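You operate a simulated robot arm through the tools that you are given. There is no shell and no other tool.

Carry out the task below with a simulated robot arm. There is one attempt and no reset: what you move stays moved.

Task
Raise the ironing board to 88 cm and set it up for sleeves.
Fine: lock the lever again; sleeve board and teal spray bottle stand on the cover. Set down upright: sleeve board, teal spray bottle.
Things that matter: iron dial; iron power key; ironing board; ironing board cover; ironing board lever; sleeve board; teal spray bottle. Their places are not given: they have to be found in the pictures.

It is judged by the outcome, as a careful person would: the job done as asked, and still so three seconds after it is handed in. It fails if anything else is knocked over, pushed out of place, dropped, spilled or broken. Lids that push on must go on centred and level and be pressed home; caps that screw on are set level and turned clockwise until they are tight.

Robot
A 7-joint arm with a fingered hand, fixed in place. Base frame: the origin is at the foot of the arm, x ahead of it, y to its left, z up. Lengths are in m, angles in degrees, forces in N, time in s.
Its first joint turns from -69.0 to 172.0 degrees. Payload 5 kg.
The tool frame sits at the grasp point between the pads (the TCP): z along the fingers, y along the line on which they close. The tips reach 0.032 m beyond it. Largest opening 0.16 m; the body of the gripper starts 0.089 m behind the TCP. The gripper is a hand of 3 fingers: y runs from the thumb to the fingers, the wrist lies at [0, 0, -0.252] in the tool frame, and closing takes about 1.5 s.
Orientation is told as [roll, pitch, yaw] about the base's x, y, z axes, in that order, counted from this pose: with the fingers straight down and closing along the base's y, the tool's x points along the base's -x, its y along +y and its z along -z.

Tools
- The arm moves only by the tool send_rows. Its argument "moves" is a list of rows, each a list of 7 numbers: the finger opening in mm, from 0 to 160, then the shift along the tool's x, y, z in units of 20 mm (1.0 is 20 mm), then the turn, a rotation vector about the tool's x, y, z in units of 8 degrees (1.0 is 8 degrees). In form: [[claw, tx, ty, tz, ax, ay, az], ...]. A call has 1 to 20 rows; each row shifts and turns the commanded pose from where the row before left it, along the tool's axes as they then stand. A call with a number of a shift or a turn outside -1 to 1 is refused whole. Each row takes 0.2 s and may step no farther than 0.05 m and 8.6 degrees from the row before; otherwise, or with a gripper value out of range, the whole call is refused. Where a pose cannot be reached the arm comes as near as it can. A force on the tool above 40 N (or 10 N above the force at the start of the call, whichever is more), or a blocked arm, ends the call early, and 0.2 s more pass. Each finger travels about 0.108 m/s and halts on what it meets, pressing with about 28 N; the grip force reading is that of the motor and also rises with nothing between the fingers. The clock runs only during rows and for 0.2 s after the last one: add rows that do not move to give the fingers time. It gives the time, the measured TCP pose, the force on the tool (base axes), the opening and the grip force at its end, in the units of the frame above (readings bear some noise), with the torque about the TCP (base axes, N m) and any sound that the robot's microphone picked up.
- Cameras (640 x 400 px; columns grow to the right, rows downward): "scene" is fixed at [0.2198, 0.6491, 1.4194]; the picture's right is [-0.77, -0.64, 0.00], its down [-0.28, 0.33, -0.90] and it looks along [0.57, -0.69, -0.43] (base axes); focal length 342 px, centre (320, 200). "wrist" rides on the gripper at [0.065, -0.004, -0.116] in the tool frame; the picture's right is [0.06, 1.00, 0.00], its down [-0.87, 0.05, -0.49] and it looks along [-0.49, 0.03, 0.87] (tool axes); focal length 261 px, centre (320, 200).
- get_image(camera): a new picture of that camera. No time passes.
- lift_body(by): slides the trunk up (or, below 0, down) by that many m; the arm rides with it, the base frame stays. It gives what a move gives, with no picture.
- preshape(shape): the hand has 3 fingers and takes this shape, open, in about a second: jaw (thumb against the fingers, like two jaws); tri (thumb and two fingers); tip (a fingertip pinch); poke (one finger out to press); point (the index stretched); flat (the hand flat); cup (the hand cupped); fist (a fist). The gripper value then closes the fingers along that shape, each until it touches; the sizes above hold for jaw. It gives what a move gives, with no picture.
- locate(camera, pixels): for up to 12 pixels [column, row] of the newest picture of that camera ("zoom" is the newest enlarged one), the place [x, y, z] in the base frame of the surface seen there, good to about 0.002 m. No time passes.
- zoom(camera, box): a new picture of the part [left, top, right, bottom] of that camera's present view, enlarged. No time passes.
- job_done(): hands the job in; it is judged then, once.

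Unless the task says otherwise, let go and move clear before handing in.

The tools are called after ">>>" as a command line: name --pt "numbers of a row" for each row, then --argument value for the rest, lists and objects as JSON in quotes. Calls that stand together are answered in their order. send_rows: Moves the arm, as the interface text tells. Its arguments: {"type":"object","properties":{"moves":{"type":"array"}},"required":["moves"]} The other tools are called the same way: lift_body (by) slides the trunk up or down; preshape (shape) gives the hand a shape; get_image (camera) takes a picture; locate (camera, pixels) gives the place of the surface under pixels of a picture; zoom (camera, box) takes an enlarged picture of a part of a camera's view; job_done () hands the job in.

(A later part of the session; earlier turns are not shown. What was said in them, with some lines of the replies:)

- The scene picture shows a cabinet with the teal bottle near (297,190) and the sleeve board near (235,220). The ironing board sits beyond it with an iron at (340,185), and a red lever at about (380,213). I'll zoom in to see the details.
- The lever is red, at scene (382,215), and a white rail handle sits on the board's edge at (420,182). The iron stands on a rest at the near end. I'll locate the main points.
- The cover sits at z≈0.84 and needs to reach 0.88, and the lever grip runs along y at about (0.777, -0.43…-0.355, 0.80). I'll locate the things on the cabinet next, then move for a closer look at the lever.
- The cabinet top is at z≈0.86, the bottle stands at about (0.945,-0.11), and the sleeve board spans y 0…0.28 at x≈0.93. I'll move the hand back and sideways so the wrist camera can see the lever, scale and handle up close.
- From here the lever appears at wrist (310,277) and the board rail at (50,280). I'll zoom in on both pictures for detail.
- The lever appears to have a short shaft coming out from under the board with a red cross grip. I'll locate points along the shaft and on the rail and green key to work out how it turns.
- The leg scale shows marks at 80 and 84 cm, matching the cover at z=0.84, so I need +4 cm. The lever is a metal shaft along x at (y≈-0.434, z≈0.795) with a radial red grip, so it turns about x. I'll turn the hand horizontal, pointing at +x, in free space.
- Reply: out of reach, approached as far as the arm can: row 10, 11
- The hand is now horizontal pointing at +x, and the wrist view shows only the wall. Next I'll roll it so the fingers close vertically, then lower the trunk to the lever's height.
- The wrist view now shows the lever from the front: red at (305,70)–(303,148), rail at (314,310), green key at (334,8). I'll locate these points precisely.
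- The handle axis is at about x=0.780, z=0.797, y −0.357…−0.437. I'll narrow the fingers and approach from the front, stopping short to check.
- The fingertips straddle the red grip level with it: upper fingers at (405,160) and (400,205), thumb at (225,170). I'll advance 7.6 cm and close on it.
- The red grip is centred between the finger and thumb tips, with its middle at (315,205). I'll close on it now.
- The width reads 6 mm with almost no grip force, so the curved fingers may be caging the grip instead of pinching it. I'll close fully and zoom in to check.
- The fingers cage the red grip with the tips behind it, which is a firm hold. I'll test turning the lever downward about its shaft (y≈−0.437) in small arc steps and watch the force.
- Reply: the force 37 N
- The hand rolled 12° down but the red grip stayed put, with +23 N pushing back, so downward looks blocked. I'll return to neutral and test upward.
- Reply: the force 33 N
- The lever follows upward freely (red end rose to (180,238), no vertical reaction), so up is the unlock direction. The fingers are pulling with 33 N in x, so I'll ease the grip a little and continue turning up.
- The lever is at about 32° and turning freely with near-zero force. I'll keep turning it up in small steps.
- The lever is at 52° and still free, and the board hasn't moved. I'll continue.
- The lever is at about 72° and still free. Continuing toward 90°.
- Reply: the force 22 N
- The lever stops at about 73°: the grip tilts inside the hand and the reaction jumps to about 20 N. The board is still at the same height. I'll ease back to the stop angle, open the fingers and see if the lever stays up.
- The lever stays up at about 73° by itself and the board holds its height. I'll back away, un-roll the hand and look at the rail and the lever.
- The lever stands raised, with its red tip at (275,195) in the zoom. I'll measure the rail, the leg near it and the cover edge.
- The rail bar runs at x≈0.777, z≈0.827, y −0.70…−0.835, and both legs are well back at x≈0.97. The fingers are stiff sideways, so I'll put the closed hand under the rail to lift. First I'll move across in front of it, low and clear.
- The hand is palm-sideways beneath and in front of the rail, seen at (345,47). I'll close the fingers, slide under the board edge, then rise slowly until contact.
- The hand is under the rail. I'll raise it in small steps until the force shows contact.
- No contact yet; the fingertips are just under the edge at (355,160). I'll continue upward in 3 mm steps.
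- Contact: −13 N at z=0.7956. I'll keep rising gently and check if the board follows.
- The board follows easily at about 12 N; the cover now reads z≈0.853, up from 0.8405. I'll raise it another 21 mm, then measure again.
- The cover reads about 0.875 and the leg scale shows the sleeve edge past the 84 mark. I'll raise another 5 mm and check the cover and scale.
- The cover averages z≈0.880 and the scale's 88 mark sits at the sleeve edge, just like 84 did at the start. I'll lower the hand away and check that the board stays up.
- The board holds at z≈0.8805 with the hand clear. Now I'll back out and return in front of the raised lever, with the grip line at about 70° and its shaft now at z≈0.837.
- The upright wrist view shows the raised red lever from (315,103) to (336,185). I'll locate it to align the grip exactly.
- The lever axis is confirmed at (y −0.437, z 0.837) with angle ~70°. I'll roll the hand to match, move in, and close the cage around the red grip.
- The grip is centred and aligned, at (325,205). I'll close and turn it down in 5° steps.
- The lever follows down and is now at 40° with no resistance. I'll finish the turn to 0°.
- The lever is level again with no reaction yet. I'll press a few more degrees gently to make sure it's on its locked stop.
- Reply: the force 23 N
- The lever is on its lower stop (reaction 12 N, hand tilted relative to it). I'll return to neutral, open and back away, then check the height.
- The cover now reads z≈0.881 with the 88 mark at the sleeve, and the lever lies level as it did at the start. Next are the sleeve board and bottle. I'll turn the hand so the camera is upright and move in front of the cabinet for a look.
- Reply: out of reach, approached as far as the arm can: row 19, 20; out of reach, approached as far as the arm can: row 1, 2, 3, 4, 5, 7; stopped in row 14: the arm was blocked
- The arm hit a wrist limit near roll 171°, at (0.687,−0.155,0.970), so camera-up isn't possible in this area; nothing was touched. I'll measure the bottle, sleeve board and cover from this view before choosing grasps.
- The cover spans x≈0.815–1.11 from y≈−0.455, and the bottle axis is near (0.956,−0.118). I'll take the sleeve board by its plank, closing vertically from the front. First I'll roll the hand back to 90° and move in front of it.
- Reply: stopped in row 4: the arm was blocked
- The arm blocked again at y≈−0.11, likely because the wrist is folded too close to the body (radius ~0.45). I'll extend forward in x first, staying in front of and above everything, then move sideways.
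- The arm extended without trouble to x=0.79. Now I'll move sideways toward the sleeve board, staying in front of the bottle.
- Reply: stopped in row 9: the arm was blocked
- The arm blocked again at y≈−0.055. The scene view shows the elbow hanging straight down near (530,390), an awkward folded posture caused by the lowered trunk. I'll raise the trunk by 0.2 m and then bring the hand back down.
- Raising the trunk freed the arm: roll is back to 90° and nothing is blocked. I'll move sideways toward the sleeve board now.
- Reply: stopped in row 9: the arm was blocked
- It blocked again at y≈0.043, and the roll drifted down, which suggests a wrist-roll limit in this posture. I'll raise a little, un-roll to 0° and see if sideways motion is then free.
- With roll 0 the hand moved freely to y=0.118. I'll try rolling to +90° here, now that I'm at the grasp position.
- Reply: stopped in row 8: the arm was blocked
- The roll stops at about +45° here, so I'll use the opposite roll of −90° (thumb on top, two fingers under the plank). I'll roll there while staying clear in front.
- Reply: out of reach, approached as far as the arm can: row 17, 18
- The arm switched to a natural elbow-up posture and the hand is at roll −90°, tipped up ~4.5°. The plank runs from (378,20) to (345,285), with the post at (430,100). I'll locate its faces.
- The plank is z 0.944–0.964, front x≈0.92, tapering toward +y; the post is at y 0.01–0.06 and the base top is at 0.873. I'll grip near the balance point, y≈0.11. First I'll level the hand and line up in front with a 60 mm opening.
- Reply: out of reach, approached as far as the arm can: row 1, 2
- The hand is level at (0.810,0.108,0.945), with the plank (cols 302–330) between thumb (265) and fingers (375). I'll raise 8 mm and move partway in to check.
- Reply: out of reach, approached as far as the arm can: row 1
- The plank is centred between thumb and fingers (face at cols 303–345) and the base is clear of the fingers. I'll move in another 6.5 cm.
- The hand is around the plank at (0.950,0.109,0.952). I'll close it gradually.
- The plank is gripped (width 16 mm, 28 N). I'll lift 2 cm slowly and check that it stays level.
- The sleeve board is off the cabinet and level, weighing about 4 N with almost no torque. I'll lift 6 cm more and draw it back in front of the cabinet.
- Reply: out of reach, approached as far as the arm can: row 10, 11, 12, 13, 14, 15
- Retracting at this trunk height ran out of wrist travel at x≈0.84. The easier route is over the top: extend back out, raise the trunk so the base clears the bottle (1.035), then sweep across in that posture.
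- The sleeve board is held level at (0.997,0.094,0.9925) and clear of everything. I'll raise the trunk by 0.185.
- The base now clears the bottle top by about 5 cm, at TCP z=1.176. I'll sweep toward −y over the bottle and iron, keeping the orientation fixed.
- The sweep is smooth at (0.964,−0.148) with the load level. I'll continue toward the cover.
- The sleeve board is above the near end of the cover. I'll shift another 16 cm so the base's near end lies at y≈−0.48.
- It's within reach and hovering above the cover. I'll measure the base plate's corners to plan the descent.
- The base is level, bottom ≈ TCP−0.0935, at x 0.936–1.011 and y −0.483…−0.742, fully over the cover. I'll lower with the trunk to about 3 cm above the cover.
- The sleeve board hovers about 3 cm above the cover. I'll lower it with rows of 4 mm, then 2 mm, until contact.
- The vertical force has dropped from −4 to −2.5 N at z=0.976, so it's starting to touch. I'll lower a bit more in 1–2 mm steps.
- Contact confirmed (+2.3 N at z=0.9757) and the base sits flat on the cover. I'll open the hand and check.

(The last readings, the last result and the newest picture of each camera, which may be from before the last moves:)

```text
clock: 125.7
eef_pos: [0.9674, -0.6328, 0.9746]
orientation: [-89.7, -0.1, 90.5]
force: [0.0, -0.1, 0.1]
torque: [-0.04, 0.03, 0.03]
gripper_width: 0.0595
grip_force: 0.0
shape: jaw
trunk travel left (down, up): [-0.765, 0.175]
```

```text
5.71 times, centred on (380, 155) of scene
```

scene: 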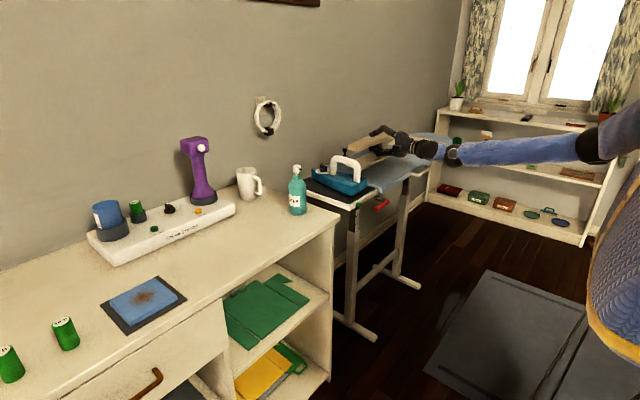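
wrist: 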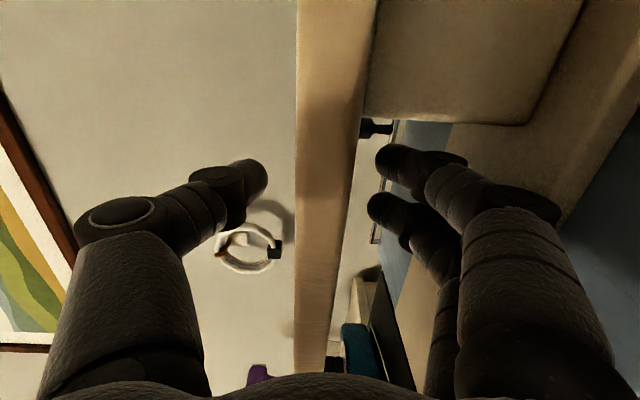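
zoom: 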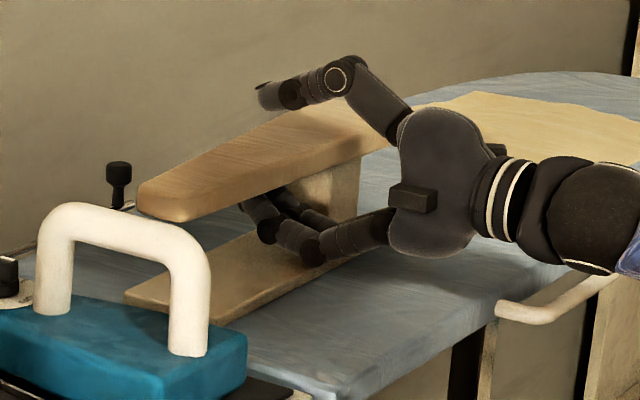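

Released; the sleeve board stands on the cover. I'll pull the hand straight back.

>>> send_rows --pt "60 0 0 -0.5 0 0 0" --pt "60 0 0 -0.8 0 0 0" --pt "60 0 0 -0.8 0 0 0" --pt "60 0 0 -0.8 0 0 0" --pt "60 0 0 -0.8 0 0 0" --pt "60 0 0 -0.8 0 0 0" --pt "60 0 0 -0.8 0 0 0" --pt "60 0 0 -0.8 0 0 0" --pt "60 0 0 -0.8 0 0 0" --pt "60 0 0 0 0 0 0"

>>> get_image --camera "scene"

>>> zoom --camera "scene" --box '[320, 110, 460, 210]'

```text
clock: 127.8
eef_pos: [0.8293, -0.6336, 0.9756]
orientation: [-89.8, -0.1, 90.5]
force: [0.0, -0.6, -0.4]
torque: [0.03, 0.0, -0.02]
gripper_width: 0.0595
grip_force: 0.1
shape: jaw
trunk travel left (down, up): [-0.765, 0.175]
```

```text
taken
```

scene: 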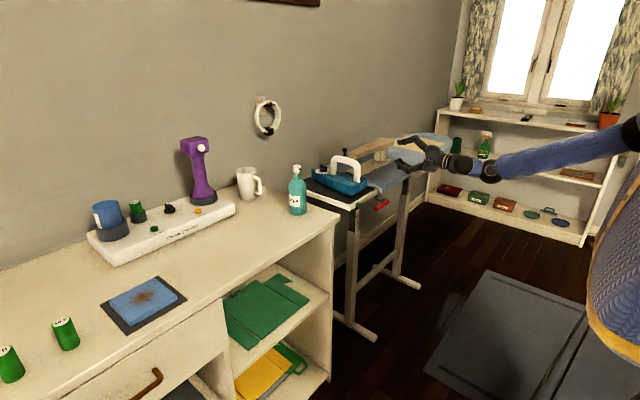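

```text
4.00 times, centred on (390, 160) of scene
```

zoom: 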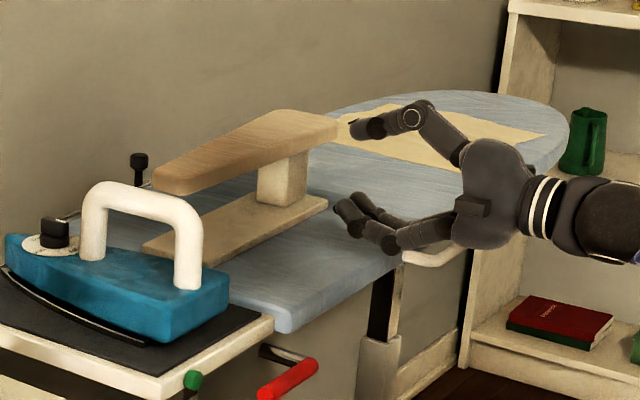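

The sleeve board stands well on the cover with its post at (285,180) in the zoom. Next is the bottle. I'll back off, rise, and try rolling the hand to −180° (camera on top) so the fingers close horizontally.

>>> send_rows --pt "60 0 0 -0.8 0 0 0" --pt "60 0 -0.4 -0.8 0 0 0" --pt "60 0 -0.8 -0.8 0 0 0" --pt "60 0 -0.8 -0.5 0 0 0" --pt "60 0 -0.8 0 0 0 0" --pt "60 0 -0.8 0 0 0 0" --pt "60 0 -0.8 0 0 0 0" --pt "80 0 0 0 0 0 0"

>>> send_rows --pt "80 0 0 0 0 0 -0.9375" --pt "80 0 0 0 0 0 -0.9375" --pt "80 0 0 0 0 0 -0.9375" --pt "80 0 0 0 0 0 -0.9375" --pt "80 0 0 0 0 0 -0.9375" --pt "80 0 0 0 0 0 -0.9375" --pt "80 0 0 0 0 0 -0.9375" --pt "80 0 0 0 0 0 -0.9375" --pt "80 0 0 0 0 0 -0.9375" --pt "80 0 0 0 0 0 -0.9375" --pt "80 0 0 0 0 0 -0.9375" --pt "80 0 0 0 0 0 -0.9375" --pt "80 0 0 0 0 0 0"

>>> get_image --camera "wrist"

>>> get_image --camera "scene"

```text
clock: 129.7
eef_pos: [0.771, -0.6332, 1.0628]
orientation: [-89.8, -0.1, 90.5]
force: [-0.2, -0.1, 0.2]
torque: [-0.02, -0.01, 0.0]
gripper_width: 0.079
grip_force: 0.0
shape: jaw
trunk travel left (down, up): [-0.765, 0.175]
```

```text
clock: 132.7
eef_pos: [0.7543, -0.7084, 1.1224]
orientation: [-107.2, 80.7, 68.6]
force: [0.0, -0.7, -0.5]
torque: [0.02, -0.06, 0.05]
gripper_width: 0.0797
grip_force: 0.1
shape: jaw
out of reach, approached as far as the arm can: row 9, 10, 11
trunk travel left (down, up): [-0.765, 0.175]
stopped in row 13: the arm was blocked; the commanded pose is now the measured one
```

```text
taken
```

wrist: 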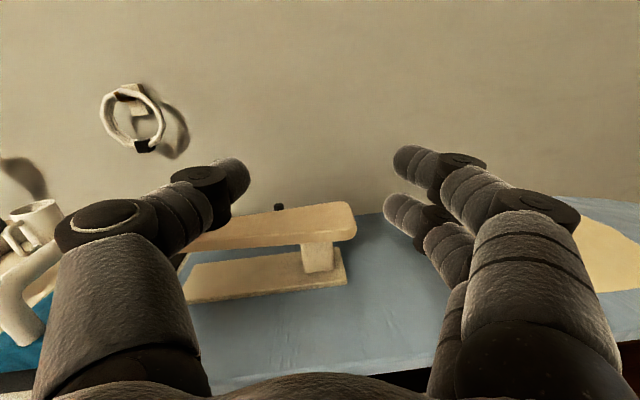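

```text
taken
```

scene: 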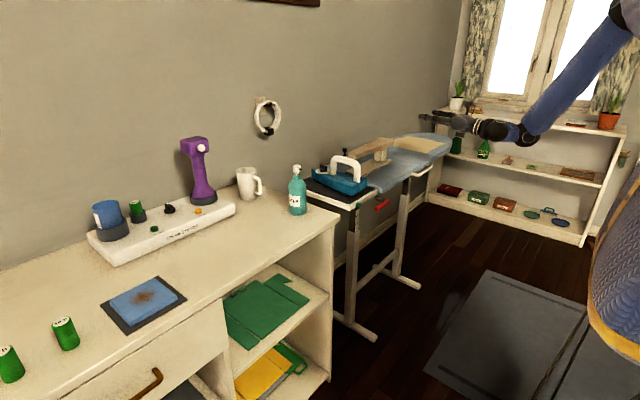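

The hand reached only about −171° and drifted to (0.754,−0.708,1.122), at the roll limit. I'll use roll 0 with the hand tilted ~22° downward instead, which keeps the camera clear of the cabinet. Rolling back now in free space.

>>> send_rows --pt "80 0 0 0 0 0 0.97" --pt "80 0 0 0 0 0 0.97" --pt "80 0 0 0 0 0 0.97" --pt "80 0 0 0 0 0 0.97" --pt "80 0 0 0 0 0 0.97" --pt "80 0 0 0 0 0 0.97" --pt "80 0 0 0 0 0 0.97" --pt "80 0 0 0 0 0 0.97" --pt "80 0 0 0 0 0 0.97" --pt "80 0 0 0 0 0 0.97" --pt "80 0 0 0 0 0 0.97" --pt "80 0 0 0 0 0 0"

>>> send_rows --pt "80 0 0 0 0 0 0.97" --pt "80 0 0 0 0 0 0.97" --pt "80 0 0 0 0 0 0.97" --pt "80 0 0 0 0 0 0.97" --pt "80 0 0 0 0 0 0.97" --pt "80 0 0 0 0 0 0.97" --pt "80 0 0 0 0 0 0.97" --pt "80 0 0 0 0 0 0.97" --pt "80 0 0 0 0 0 0.97" --pt "80 0 0 0 0 0 0.97" --pt "80 0 0 0 0 0 0.97" --pt "80 0 0 0 0 0 0"

>>> get_image --camera "scene"

```text
clock: 135.2
eef_pos: [0.7556, -0.7061, 1.1227]
orientation: [-92.7, -4.3, 85.7]
force: [-1.0, 0.0, 0.3]
torque: [0.0, -0.03, 0.0]
gripper_width: 0.08
grip_force: 0.2
shape: jaw
trunk travel left (down, up): [-0.765, 0.175]
```

```text
clock: 137.8
eef_pos: [0.7555, -0.7056, 1.1212]
orientation: [-170.1, -87.2, 165.7]
force: [0.1, -0.5, 0.1]
torque: [-0.02, -0.01, 0.03]
gripper_width: 0.08
grip_force: 0.1
shape: jaw
trunk travel left (down, up): [-0.765, 0.175]
```

```text
taken
```

scene: 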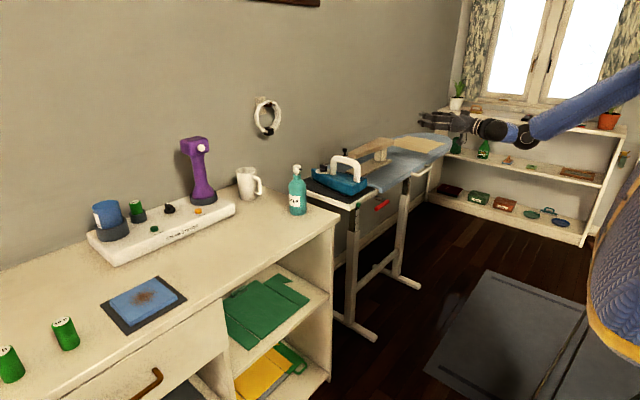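

The hand is at roll 0, pointing at +x. I'll tilt it 25° down and travel back in front of the cabinet toward the bottle.

>>> send_rows --pt "90 0 0 0 0 0.78 0" --pt "90 0 0 0 0 0.78 0" --pt "90 0 0 0 0 0.78 0" --pt "90 0 0 0 0 0.78 0" --pt "90 0 0.96 0 0 0 0" --pt "90 0 0.96 0 0 0 0" --pt "90 0 0.96 0 0 0 0" --pt "90 0 0.96 0 0 0 0" --pt "90 0 0.96 0 0 0 0" --pt "90 0 0.96 0 0 0 0" --pt "90 0 0.96 0 0 0 0" --pt "90 0 0.96 0 0 0 0" --pt "90 0 0.96 0 0 0 0" --pt "90 0 0.96 0 0 0 0" --pt "90 0 0.96 0 0 0 0" --pt "90 0 0.96 0 0 0 0" --pt "90 0 0.96 0 0 0 0" --pt "90 0 0.96 0 0 0 0" --pt "90 0 0.96 0 0 0 0" --pt "90 0 0 0 0 0 0"

>>> send_rows --pt "90 0 0.96 0 0 0 0" --pt "90 0 0.96 0 0 0 0" --pt "90 0 0.96 0 0 0 0" --pt "90 0 0.96 0 0 0 0" --pt "90 0 0.96 0 0 0 0" --pt "90 0 0.96 0 0 0 0" --pt "90 0 0.96 0 0 0 0" --pt "90 0 0.96 0 0 0 0" --pt "90 0 0.96 0 0 0 0" --pt "90 0 0.96 0 0 0 0" --pt "90 0 0.96 0 0 0 0" --pt "90 0 0.96 0 0 0 0" --pt "90 0 0.96 0 0 0 0" --pt "90 0 0.96 0 0 0 0" --pt "90 0 0 0 0 0 0"

>>> get_image --camera "scene"

>>> get_image --camera "wrist"

```text
clock: 142.1
eef_pos: [0.7772, -0.4181, 1.1192]
orientation: [-1.4, -67.6, -3.2]
force: [0.0, -1.3, 0.2]
torque: [0.01, -0.02, 0.04]
gripper_width: 0.0894
grip_force: 0.1
shape: jaw
trunk travel left (down, up): [-0.765, 0.175]
```

```text
clock: 145.2
eef_pos: [0.7975, -0.151, 1.1162]
orientation: [-1.4, -67.7, -3.3]
force: [1.0, -0.8, -0.1]
torque: [-0.02, 0.01, 0.02]
gripper_width: 0.0893
grip_force: 0.1
shape: jaw
trunk travel left (down, up): [-0.765, 0.175]
```

```text
taken
```

scene: 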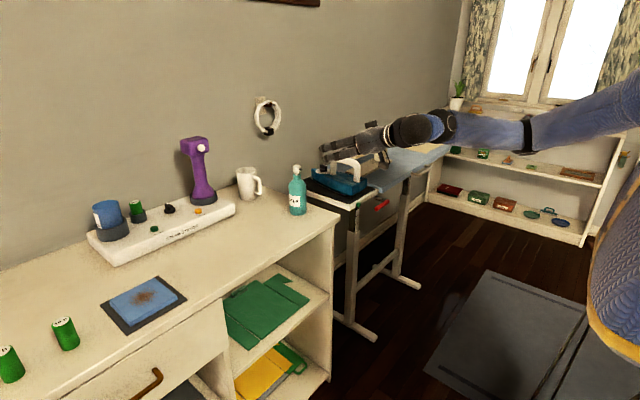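

```text
taken
```

wrist: 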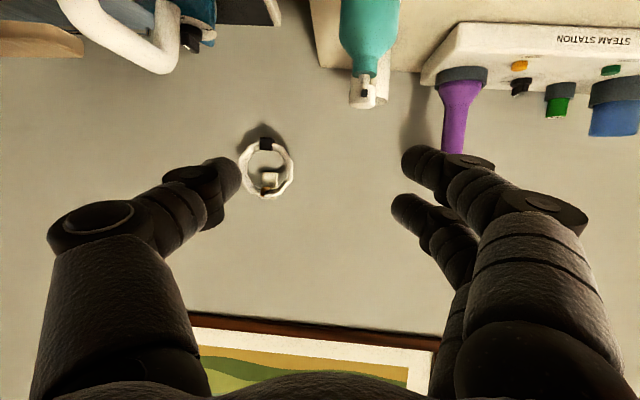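

The bottle shows at (370,30) in the wrist view. I'll descend to a pre-grasp point 13 cm short of the bottle along the hand's axis.

>>> send_rows --pt "90 0.794 0.346 0.595 0 0 0" --pt "90 0.794 0.346 0.595 0 0 0" --pt "90 0.794 0.346 0.595 0 0 0" --pt "90 0.794 0.346 0.595 0 0 0" --pt "90 0.794 0.346 0.595 0 0 0" --pt "90 0.794 0.346 0.595 0 0 0" --pt "90 0.794 0.346 0.595 0 0 0" --pt "90 0 0 0 0 0 0"

>>> get_image --camera "wrist"

>>> zoom --camera "scene" --box '[220, 120, 420, 260]'

```text
clock: 147.1
eef_pos: [0.8369, -0.1068, 0.9812]
orientation: [-1.3, -67.7, -3.3]
force: [-0.7, -0.3, 0.2]
torque: [-0.01, 0.04, -0.03]
gripper_width: 0.0895
grip_force: 0.2
shape: jaw
trunk travel left (down, up): [-0.765, 0.175]
```

```text
taken
```

wrist: 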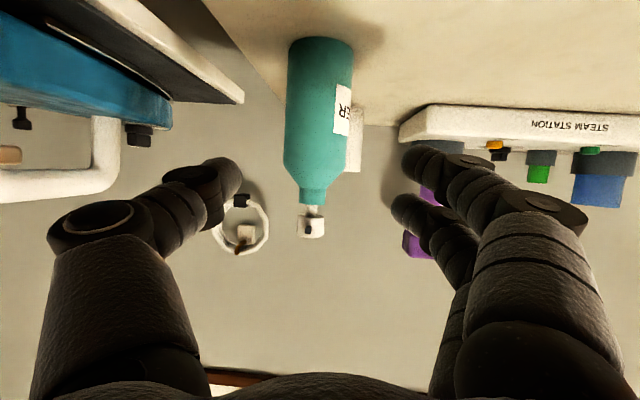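

```text
2.86 times, centred on (320, 190) of scene
```

zoom: 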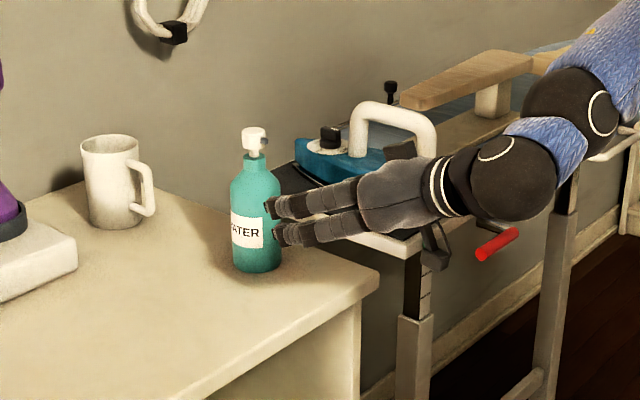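

The bottle stands between the thumb (col 240) and fingers (col 400), at col ~318. I'll measure it once more before moving in.

>>> locate --camera "wrist" --pixels '[[318, 60], [318, 90], [318, 120], [318, 150], [290, 100], [348, 75], [312, 225], [312, 190], [318, 165], [300, 175]]'

```text
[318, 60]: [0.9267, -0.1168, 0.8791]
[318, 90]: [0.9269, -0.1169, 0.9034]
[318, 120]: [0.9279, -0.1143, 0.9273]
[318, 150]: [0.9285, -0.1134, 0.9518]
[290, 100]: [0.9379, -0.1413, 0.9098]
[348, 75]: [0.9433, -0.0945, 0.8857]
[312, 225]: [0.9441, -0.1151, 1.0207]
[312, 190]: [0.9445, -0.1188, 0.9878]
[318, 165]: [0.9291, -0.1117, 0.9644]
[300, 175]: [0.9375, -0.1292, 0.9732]
```

The bottle axis is (0.955,−0.117) with straight sides up to z≈0.965. I'll advance 12.8 cm along the hand's axis.

>>> send_rows --pt "90 0 0 0.914 0 0 0" --pt "90 0 0 0.914 0 0 0" --pt "90 0 0 0.914 0 0 0" --pt "90 0 0 0.914 0 0 0" --pt "90 0 0 0.914 0 0 0" --pt "90 0 0 0.914 0 0 0" --pt "90 0 0 0.914 0 0 0" --pt "90 0 0 0 0 0 0"

>>> get_image --camera "wrist"

>>> zoom --camera "scene" --box '[240, 140, 380, 240]'

```text
clock: 148.8
eef_pos: [0.955, -0.1155, 0.9326]
orientation: [-1.4, -67.7, -3.3]
force: [-0.2, 0.1, 0.0]
torque: [-0.01, 0.02, -0.02]
gripper_width: 0.0891
grip_force: 0.1
shape: jaw
trunk travel left (down, up): [-0.765, 0.175]
```

```text
taken
```

wrist: 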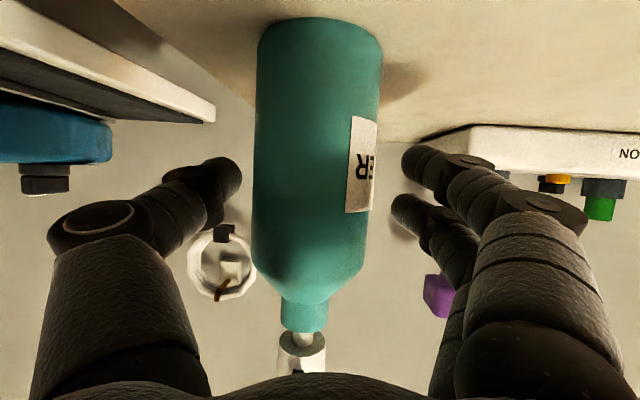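

```text
4.00 times, centred on (310, 190) of scene
```

zoom: 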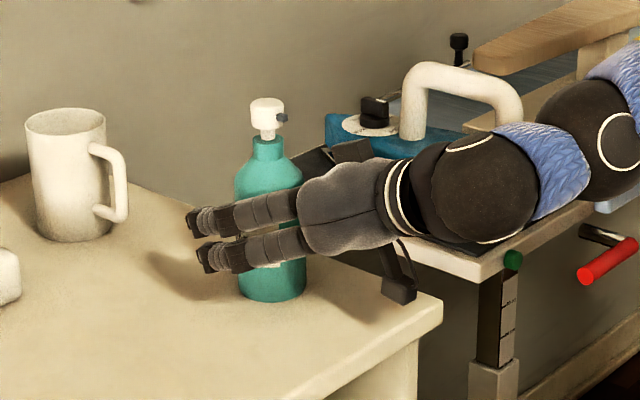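

The bottle sits between thumb and fingers. I'll close gradually.

>>> send_rows --pt "78 0 0 0 0 0 0" --pt "68 0 0 0 0 0 0" --pt "60 0 0 0 0 0 0" --pt "54 0 0 0 0 0 0" --pt "48 0 0 0 0 0 0" --pt "42 0 0 0 0 0 0" --pt "36 0 0 0 0 0 0" --pt "36 0 0 0 0 0 0"

>>> get_image --camera "wrist"

>>> zoom --camera "scene" --box '[240, 140, 380, 240]'

```text
clock: 150.7
eef_pos: [0.9554, -0.1148, 0.9338]
orientation: [-1.4, -67.8, -3.2]
force: [1.3, -0.5, 0.6]
torque: [0.01, 0.0, -0.03]
gripper_width: 0.0448
grip_force: 27.8
shape: jaw
trunk travel left (down, up): [-0.765, 0.175]
```

```text
taken
```

wrist: 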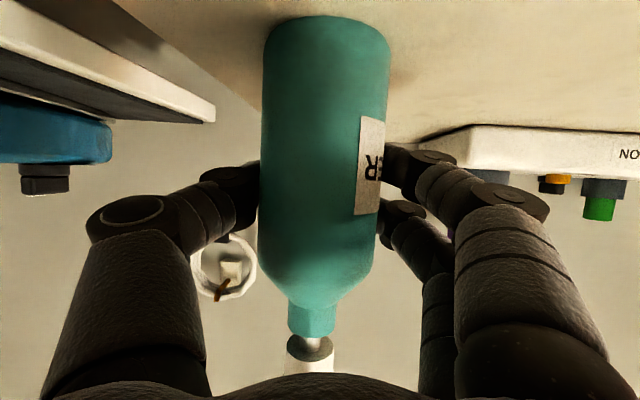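

```text
4.00 times, centred on (310, 190) of scene
```

zoom: 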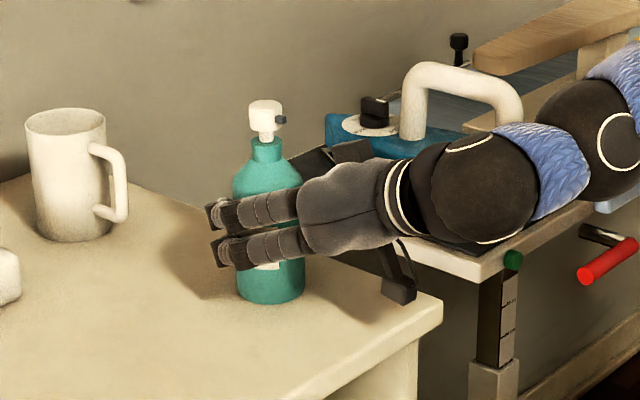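

The bottle is gripped (width 45 mm, 28 N). I'll lift it 2 cm straight up and check.

>>> send_rows --pt "25 -0.115 0 -0.047 0 0 0" --pt "25 -0.23 0 -0.095 0 0 0" --pt "25 -0.23 0 -0.095 0 0 0" --pt "25 -0.35 0 -0.14 0 0 0" --pt "25 0 0 0 0 0 0"

>>> get_image --camera "wrist"

>>> zoom --camera "scene" --box '[240, 140, 380, 240]'

```text
clock: 151.8
eef_pos: [0.9558, -0.1163, 0.9534]
orientation: [-1.5, -67.6, -3.2]
force: [-0.1, 0.8, -1.9]
torque: [0.02, -0.01, 0.0]
gripper_width: 0.0443
grip_force: 28.3
shape: jaw
trunk travel left (down, up): [-0.765, 0.175]
```

```text
taken
```

wrist: 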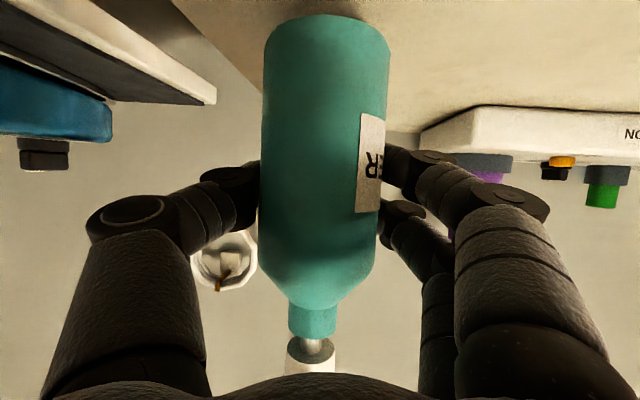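

```text
4.00 times, centred on (310, 190) of scene
```

zoom: 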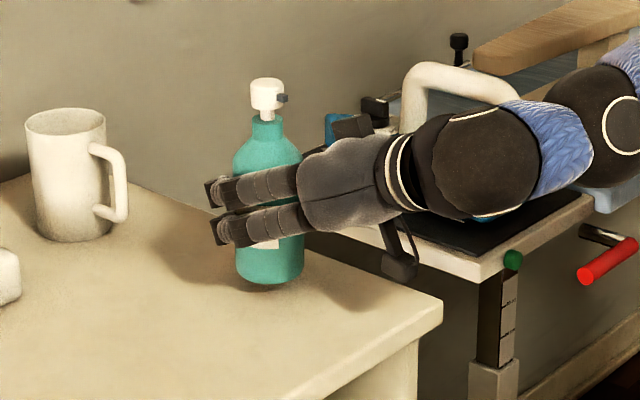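

The bottle hangs upright and free, weighing about 2 N. I'll raise the trunk 0.17 m so the bottle passes above the iron's handle.

>>> lift_body --by 0.17

>>> send_rows --pt "25 0.03 -0.4 -0.06 0 0 0" --pt "25 0.05 -0.7 -0.1 0 0 0" --pt "25 0.05 -0.88 -0.1 0 0 0" --pt "25 0.05 -0.88 -0.1 0 0 0" --pt "25 0.05 -0.88 -0.1 0 0 0" --pt "25 0.05 -0.88 -0.1 0 0 0" --pt "25 0.05 -0.88 -0.1 0 0 0" --pt "25 0.05 -0.88 -0.1 0 0 0" --pt "25 0.05 -0.88 -0.1 0 0 0" --pt "25 0.05 -0.88 -0.1 0 0 0" --pt "25 0.05 -0.88 -0.1 0 0 0" --pt "25 0.05 -0.7 -0.1 0 0 0" --pt "25 0.03 -0.4 -0.06 0 0 0" --pt "25 0 0 0 0 0 0"

>>> get_image --camera "scene"

>>> get_image --camera "wrist"

```text
clock: 153.8
eef_pos: [0.9545, -0.1156, 1.1227]
orientation: [-1.5, -67.6, -3.3]
force: [0.2, -0.4, -2.5]
torque: [0.02, -0.01, 0.0]
gripper_width: 0.0446
grip_force: 27.8
shape: jaw
trunk travel left (down, up): [-0.935, 0.005]
```

```text
clock: 156.8
eef_pos: [0.9124, -0.316, 1.1227]
orientation: [-1.4, -67.7, -3.3]
force: [0.7, 0.5, -2.0]
torque: [0.01, 0.02, 0.01]
gripper_width: 0.0444
grip_force: 28.2
shape: jaw
trunk travel left (down, up): [-0.935, 0.005]
```

```text
taken
```

scene: 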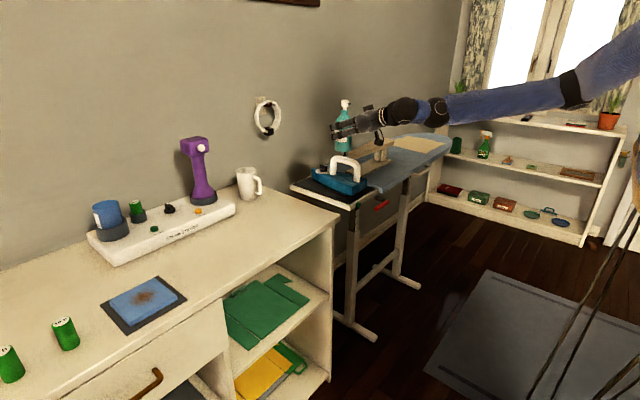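

```text
taken
```

wrist: 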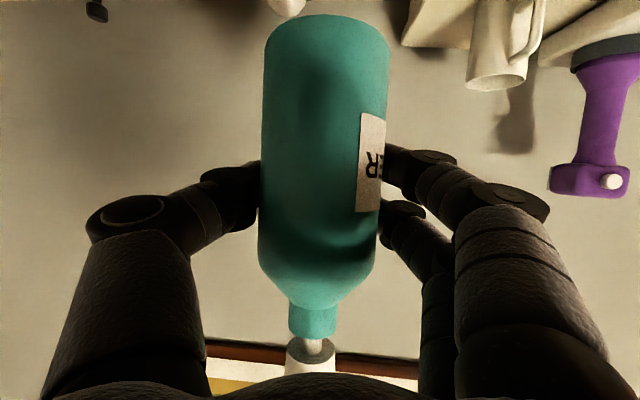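

The bottle is above the iron and clear, held steadily upright. I'll continue to a point over the free front strip of the cover, at (0.865,−0.55).

>>> send_rows --pt "25 0.03 -0.5 -0.06 0 0 0" --pt "25 0.045 -0.85 -0.09 0 0 0" --pt "25 0.045 -0.85 -0.09 0 0 0" --pt "25 0.045 -0.85 -0.09 0 0 0" --pt "25 0.045 -0.85 -0.09 0 0 0" --pt "25 0.045 -0.85 -0.09 0 0 0" --pt "25 0.045 -0.85 -0.09 0 0 0" --pt "25 0.045 -0.85 -0.09 0 0 0" --pt "25 0.045 -0.85 -0.09 0 0 0" --pt "25 0.045 -0.85 -0.09 0 0 0" --pt "25 0.045 -0.85 -0.09 0 0 0" --pt "25 0.045 -0.85 -0.09 0 0 0" --pt "25 0.045 -0.85 -0.09 0 0 0" --pt "25 0.045 -0.85 -0.09 0 0 0" --pt "25 0.03 -0.4 -0.06 0 0 0" --pt "25 0 0 0 0 0 0"

>>> get_image --camera "scene"

>>> zoom --camera "scene" --box '[310, 80, 450, 210]'

```text
clock: 160.2
eef_pos: [0.8633, -0.5521, 1.1223]
orientation: [-1.4, -67.7, -3.3]
force: [-0.7, 0.9, -2.5]
torque: [0.0, -0.04, 0.03]
gripper_width: 0.0442
grip_force: 28.6
shape: jaw
trunk travel left (down, up): [-0.935, 0.005]
```

```text
taken
```

scene: 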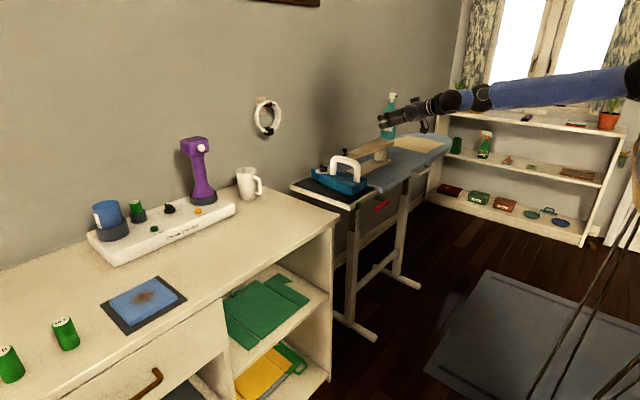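

```text
3.08 times, centred on (380, 145) of scene
```

zoom: 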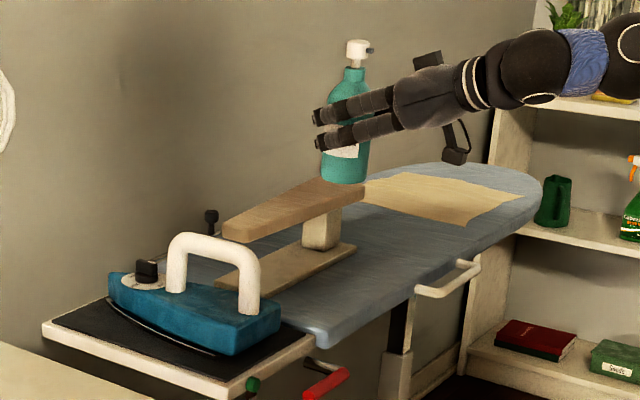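

The bottle is above the front strip of the cover, about 4.5 cm in front of the sleeve board's base. I'll lower with the trunk to about 3 cm above the cover.

>>> lift_body --by -0.14

>>> get_image --camera "wrist"

>>> zoom --camera "scene" --box '[320, 110, 460, 210]'

```text
clock: 161.8
eef_pos: [0.8642, -0.5518, 0.9837]
orientation: [-1.4, -67.8, -3.2]
force: [-0.3, -0.2, -1.8]
torque: [-0.01, -0.03, 0.01]
gripper_width: 0.0442
grip_force: 28.0
shape: jaw
trunk travel left (down, up): [-0.795, 0.145]
```

```text
taken
```

wrist: 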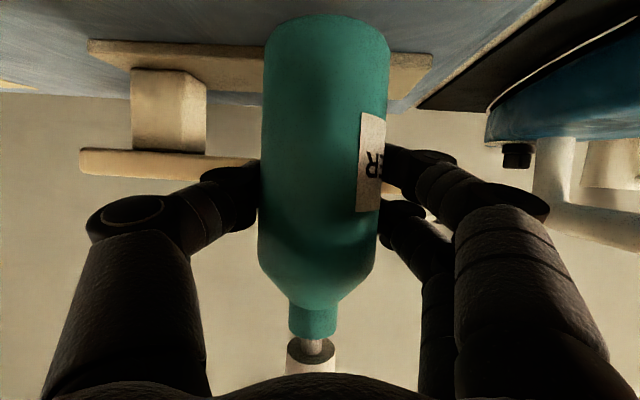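

```text
4.00 times, centred on (390, 160) of scene
```

zoom: 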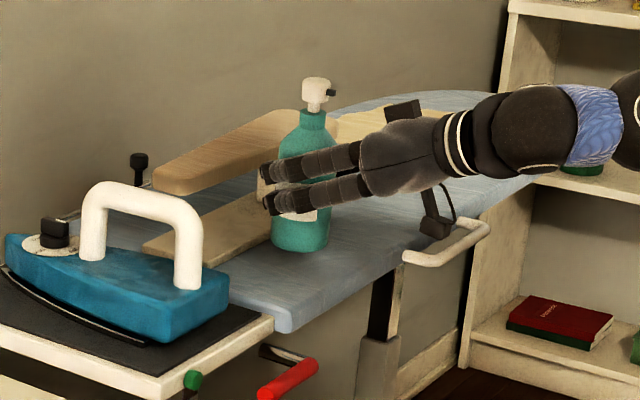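

The bottle hovers about 3 cm above the cover. I'll lower it in 4 mm steps.

>>> send_rows --pt "25 0.185 0 0.076 0 0 0" --pt "25 0.185 0 0.076 0 0 0" --pt "25 0.185 0 0.076 0 0 0" --pt "25 0.185 0 0.076 0 0 0" --pt "25 0.185 0 0.076 0 0 0" --pt "25 0.0925 0 0.038 0 0 0" --pt "25 0 0 0 0 0 0"

>>> zoom --camera "scene" --box '[340, 120, 430, 190]'

```text
clock: 163.4
eef_pos: [0.8647, -0.5518, 0.9612]
orientation: [-1.4, -67.7, -3.3]
force: [-0.6, 0.6, -1.7]
torque: [-0.01, -0.01, -0.01]
gripper_width: 0.0441
grip_force: 28.1
shape: jaw
trunk travel left (down, up): [-0.795, 0.145]
```

```text
5.71 times, centred on (385, 155) of scene
```

zoom: 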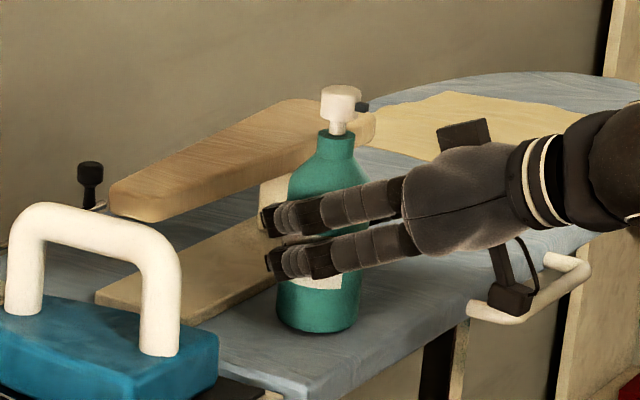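

>>> send_rows --pt "25 0.0925 0 0.038 0 0 0" --pt "25 0.0925 0 0.038 0 0 0" --pt "25 0 0 0 0 0 0"

```text
clock: 164.2
eef_pos: [0.8642, -0.5528, 0.9561]
orientation: [-1.4, -67.8, -3.3]
force: [0.0, -1.0, -2.0]
torque: [-0.04, 0.03, 0.01]
gripper_width: 0.044
grip_force: 28.3
shape: jaw
trunk travel left (down, up): [-0.795, 0.145]
```

No contact yet at z=0.956 (still −2 N). I'll continue in 1–2 mm steps.

>>> send_rows --pt "25 0.07 0 0.029 0 0 0" --pt "25 0.07 0 0.029 0 0 0" --pt "25 0 0 0 0 0 0"

>>> zoom --camera "scene" --box '[340, 120, 430, 190]'

```text
clock: 165.0
eef_pos: [0.8642, -0.5529, 0.9549]
orientation: [-1.4, -67.7, -3.1]
force: [1.4, -0.2, 3.0]
torque: [0.02, -0.01, -0.01]
gripper_width: 0.0441
grip_force: 28.1
shape: jaw
trunk travel left (down, up): [-0.795, 0.145]
```

```text
5.71 times, centred on (385, 155) of scene
```

zoom: 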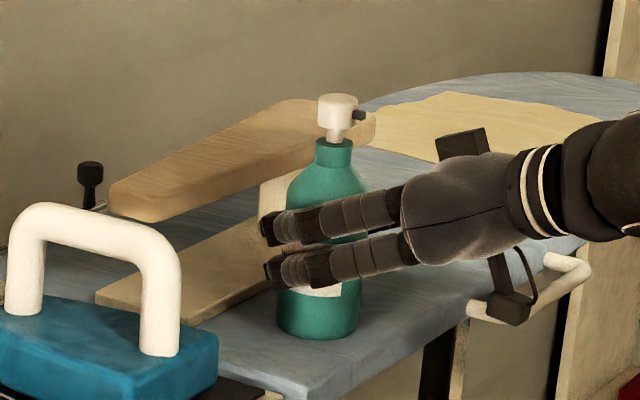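

Contact at z=0.955 (+3 N); the bottle stands upright on the cover. I'll open slowly.

>>> send_rows --pt "46 0 0 0 0 0 0" --pt "52 0 0 0 0 0 0" --pt "60 0 0 0 0 0 0" --pt "70 0 0 0 0 0 0" --pt "80 0 0 0 0 0 0" --pt "85 0 0 0 0 0 0" --pt "85 0 0 0 0 0 0"

>>> get_image --camera "wrist"

>>> zoom --camera "scene" --box '[340, 120, 430, 190]'

```text
clock: 166.6
eef_pos: [0.8648, -0.5526, 0.9541]
orientation: [-1.4, -67.6, -3.3]
force: [-0.4, 0.7, 0.0]
torque: [-0.03, -0.04, 0.0]
gripper_width: 0.0842
grip_force: 0.1
shape: jaw
trunk travel left (down, up): [-0.795, 0.145]
```

```text
taken
```

wrist: 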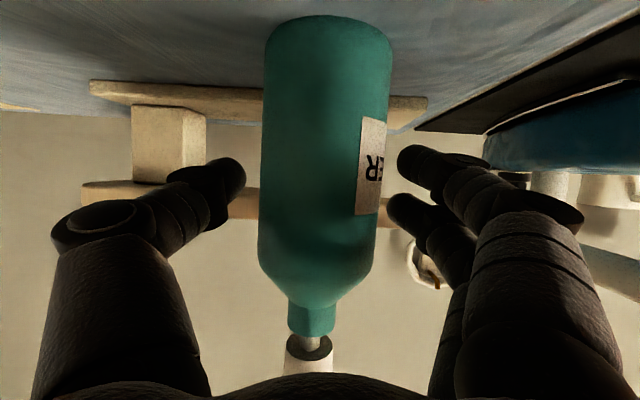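

```text
5.71 times, centred on (385, 155) of scene
```

zoom: 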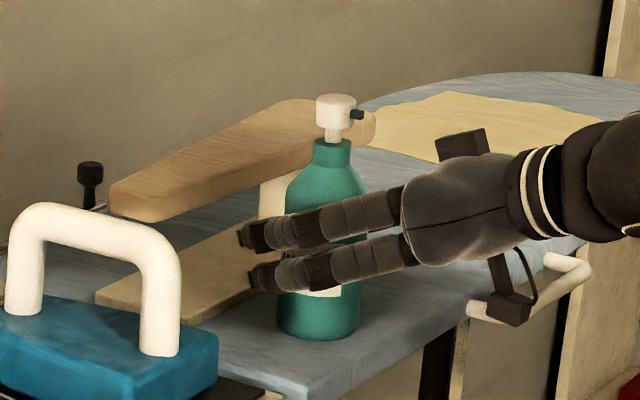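

Released and standing. I'll open a little wider and withdraw along the hand's axis.

>>> send_rows --pt "100 0 0 0 0 0 0" --pt "100 0 0 0 0 0 0" --pt "100 0 0 -0.5 0 0 0" --pt "100 0 0 -0.9 0 0 0" --pt "100 0 0 -0.9 0 0 0" --pt "100 0 0 -0.9 0 0 0" --pt "100 0 0 -0.9 0 0 0" --pt "100 0 0 -0.9 0 0 0" --pt "100 0 0 -0.9 0 0 0" --pt "100 0 0 -0.9 0 0 0" --pt "100 0 0 -0.9 0 0 0" --pt "100 0 0 0 0 0 0"

>>> get_image --camera "scene"

>>> zoom --camera "scene" --box '[300, 110, 460, 240]'

>>> get_image --camera "wrist"

```text
clock: 169.2
eef_pos: [0.7229, -0.5404, 1.012]
orientation: [-1.3, -67.6, -3.4]
force: [0.6, 0.1, -0.1]
torque: [-0.01, -0.04, 0.05]
gripper_width: 0.0993
grip_force: 0.1
shape: jaw
trunk travel left (down, up): [-0.795, 0.145]
```

```text
taken
```

scene: 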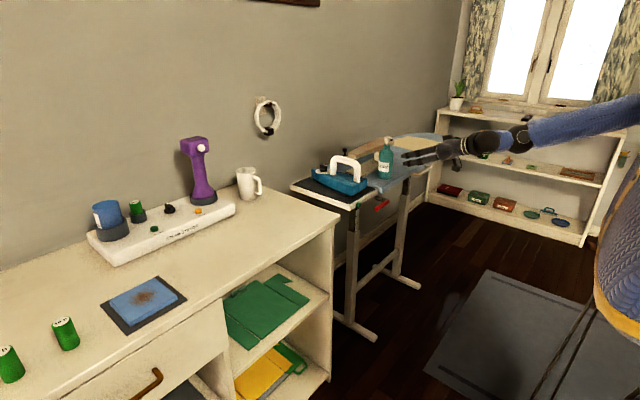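

```text
3.08 times, centred on (380, 175) of scene
```

zoom: 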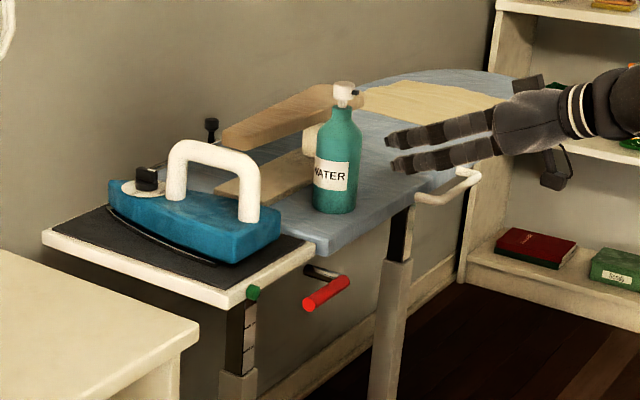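

```text
taken
```

wrist: 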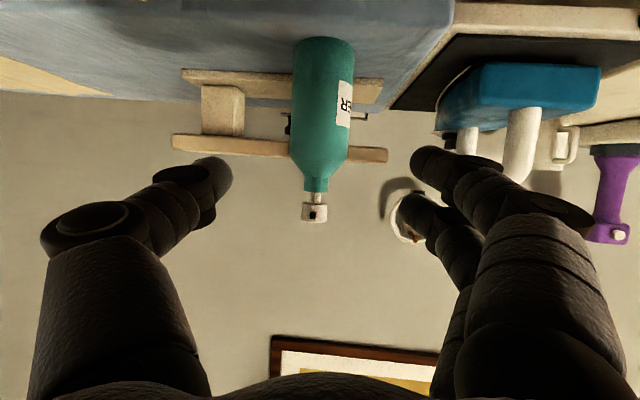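

Both items stand on the cover and the hand is clear. I'll check the final state closely: cover height, lever angle, iron dial and green key.

>>> locate --camera "scene" --pixels '[[400, 174], [380, 185], [415, 162], [410, 150], [395, 176], [420, 158], [390, 180], [405, 172], [376, 208], [383, 203], [386, 145], [385, 176]]'

>>> zoom --camera "scene" --box '[305, 150, 385, 230]'

>>> zoom --camera "scene" --box '[350, 195, 400, 227]'

>>> zoom --camera "scene" --box '[310, 155, 360, 195]'

```text
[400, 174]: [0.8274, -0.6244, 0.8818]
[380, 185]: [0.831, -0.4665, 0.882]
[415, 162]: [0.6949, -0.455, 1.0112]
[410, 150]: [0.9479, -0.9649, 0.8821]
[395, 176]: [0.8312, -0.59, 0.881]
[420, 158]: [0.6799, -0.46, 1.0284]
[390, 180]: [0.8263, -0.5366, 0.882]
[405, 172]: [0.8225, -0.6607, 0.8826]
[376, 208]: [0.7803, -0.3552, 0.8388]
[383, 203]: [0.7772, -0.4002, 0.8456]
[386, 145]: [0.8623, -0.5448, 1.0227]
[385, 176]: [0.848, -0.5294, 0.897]
```

```text
5.00 times, centred on (345, 190) of scene
```

zoom: 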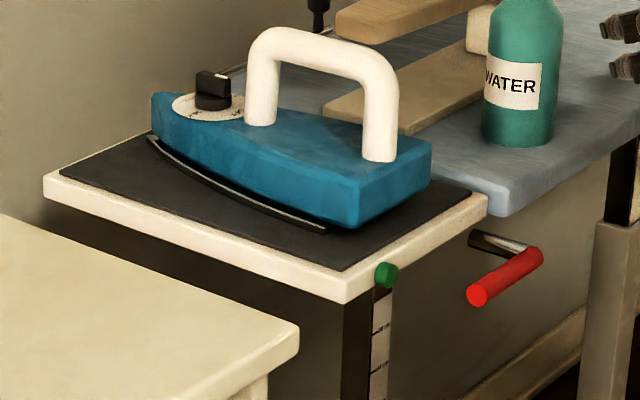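

```text
12.50 times, centred on (375, 211) of scene
```

zoom: 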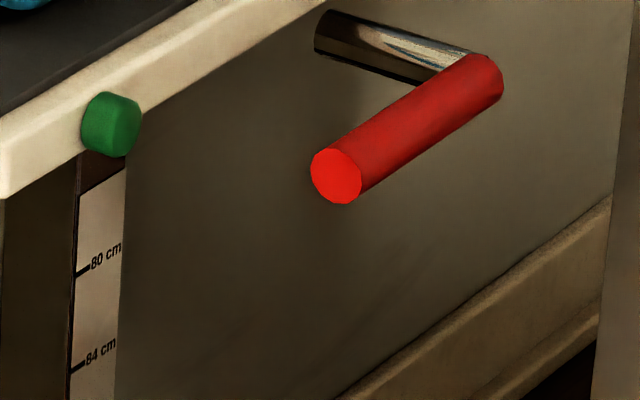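

```text
10.00 times, centred on (335, 175) of scene
```

zoom: 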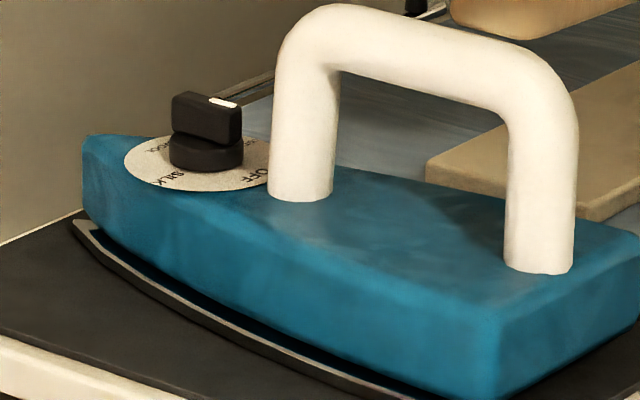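

The cover reads ≈0.882 (scale at 88), the iron and green key look untouched, and the lever appears level. I'll check the lever's angle more exactly against the start.

>>> zoom --camera "scene" --box '[365, 190, 400, 218]'

>>> locate --camera "zoom" --pixels '[[192, 257], [215, 235], [240, 222], [280, 192], [320, 165], [360, 138], [400, 110], [420, 95], [300, 175], [340, 150], [160, 265], [180, 280]]'

```text
14.29 times, centred on (382, 204) of scene
```

zoom: 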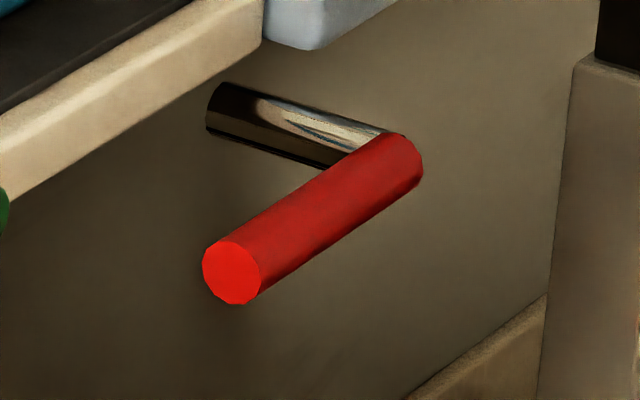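

```text
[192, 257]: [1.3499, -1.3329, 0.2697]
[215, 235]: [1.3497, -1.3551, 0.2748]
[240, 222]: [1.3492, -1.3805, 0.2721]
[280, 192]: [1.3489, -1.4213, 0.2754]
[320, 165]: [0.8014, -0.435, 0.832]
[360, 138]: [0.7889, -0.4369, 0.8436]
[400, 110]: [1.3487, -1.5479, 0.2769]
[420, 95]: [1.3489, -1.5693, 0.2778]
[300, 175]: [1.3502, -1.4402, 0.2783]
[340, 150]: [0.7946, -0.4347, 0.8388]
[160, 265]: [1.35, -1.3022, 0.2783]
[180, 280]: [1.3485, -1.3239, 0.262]
```

>>> locate --camera "zoom" --pixels '[[231, 272], [222, 250], [240, 292], [250, 240], [290, 214], [330, 187], [370, 160], [270, 255], [310, 228], [350, 202], [390, 178], [400, 165]]'

```text
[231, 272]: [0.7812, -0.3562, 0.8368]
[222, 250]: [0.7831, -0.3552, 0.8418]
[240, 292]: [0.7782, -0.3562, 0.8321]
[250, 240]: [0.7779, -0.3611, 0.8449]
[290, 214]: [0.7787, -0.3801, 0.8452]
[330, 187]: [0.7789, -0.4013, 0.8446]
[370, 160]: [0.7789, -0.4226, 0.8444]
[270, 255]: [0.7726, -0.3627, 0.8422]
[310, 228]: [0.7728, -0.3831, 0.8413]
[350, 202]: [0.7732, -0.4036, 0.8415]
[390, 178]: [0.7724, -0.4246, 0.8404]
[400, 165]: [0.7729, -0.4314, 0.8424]
```

The grip line is level within about 0.5° (z 0.8449→0.8444), so the lever is locked. I'll back the arm off a bit more, wait, and take a final look.

>>> send_rows --pt "100 0 0 -0.9 0 0 0" --pt "100 0 0 -0.9 0 0 0" --pt "100 0 0 -0.9 0 0 0" --pt "100 0 0 -0.9 0 0 0" --pt "100 0 0 0 0 0 0" --pt "100 0 0 0 0 0 0" --pt "100 0 0 0 0 0 0" --pt "100 0 0 0 0 0 0" --pt "100 0 0 0 0 0 0" --pt "100 0 0 0 0 0 0"

>>> get_image --camera "scene"

>>> get_image --camera "wrist"

>>> zoom --camera "scene" --box '[300, 110, 460, 240]'

```text
clock: 171.4
eef_pos: [0.6561, -0.5356, 1.0407]
orientation: [-1.4, -67.7, -3.3]
force: [0.6, 1.0, 0.5]
torque: [0.01, -0.01, 0.01]
gripper_width: 0.0996
grip_force: 0.0
shape: jaw
trunk travel left (down, up): [-0.795, 0.145]
```

```text
taken
```

scene: 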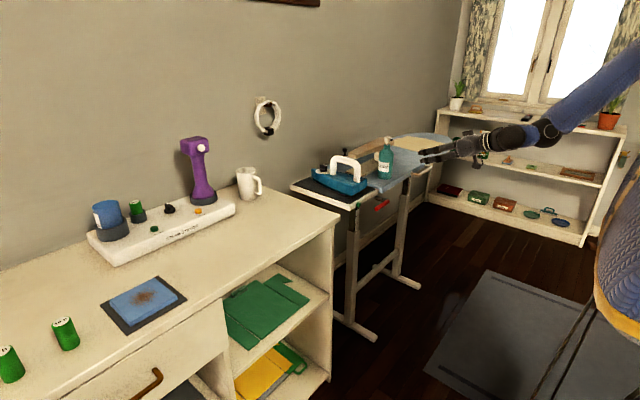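

```text
taken
```

wrist: 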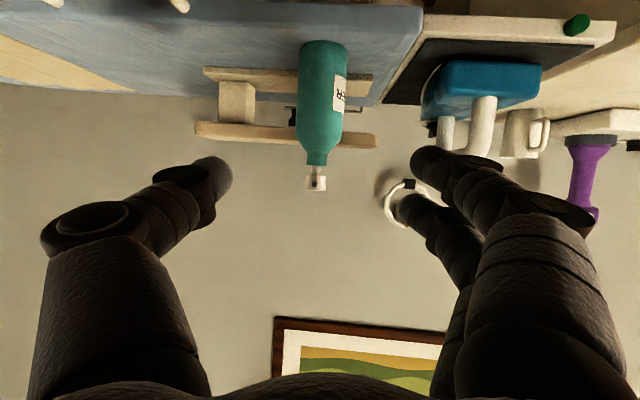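

```text
3.08 times, centred on (380, 175) of scene
```

zoom: 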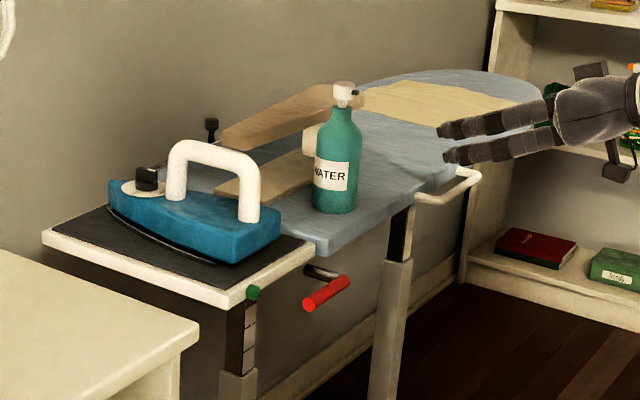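

The last pictures show the cover at 88 cm, the red lever level and locked, and the sleeve board and teal bottle upright on the cover. The iron, green key and cabinet items look undisturbed and the arm is clear, so I'm handing the job in.

>>> job_done

```text
The job is handed in.
```

The ironing board is raised to 88 cm and set up for sleeves, and I've handed the job in. I don't have the judge's result.

- **Height:** the cover measured about 88.2 cm at the end, with the 88 mark at the top of the leg's sleeve. It started at about 84 cm.
- **Lever:** it is turned back onto its stop and level to within about half a degree. The board has held its height since.
- **Sleeve board and teal spray bottle:** both stand upright on the cover, the sleeve board further back and the bottle in front of it near the iron end.
- **Everything else:** I left the iron, its dial and the green key at the rest's edge (which I took to be the power key) alone. They and the other items on the cabinet look undisturbed in the final pictures, and the arm is clear of the board.
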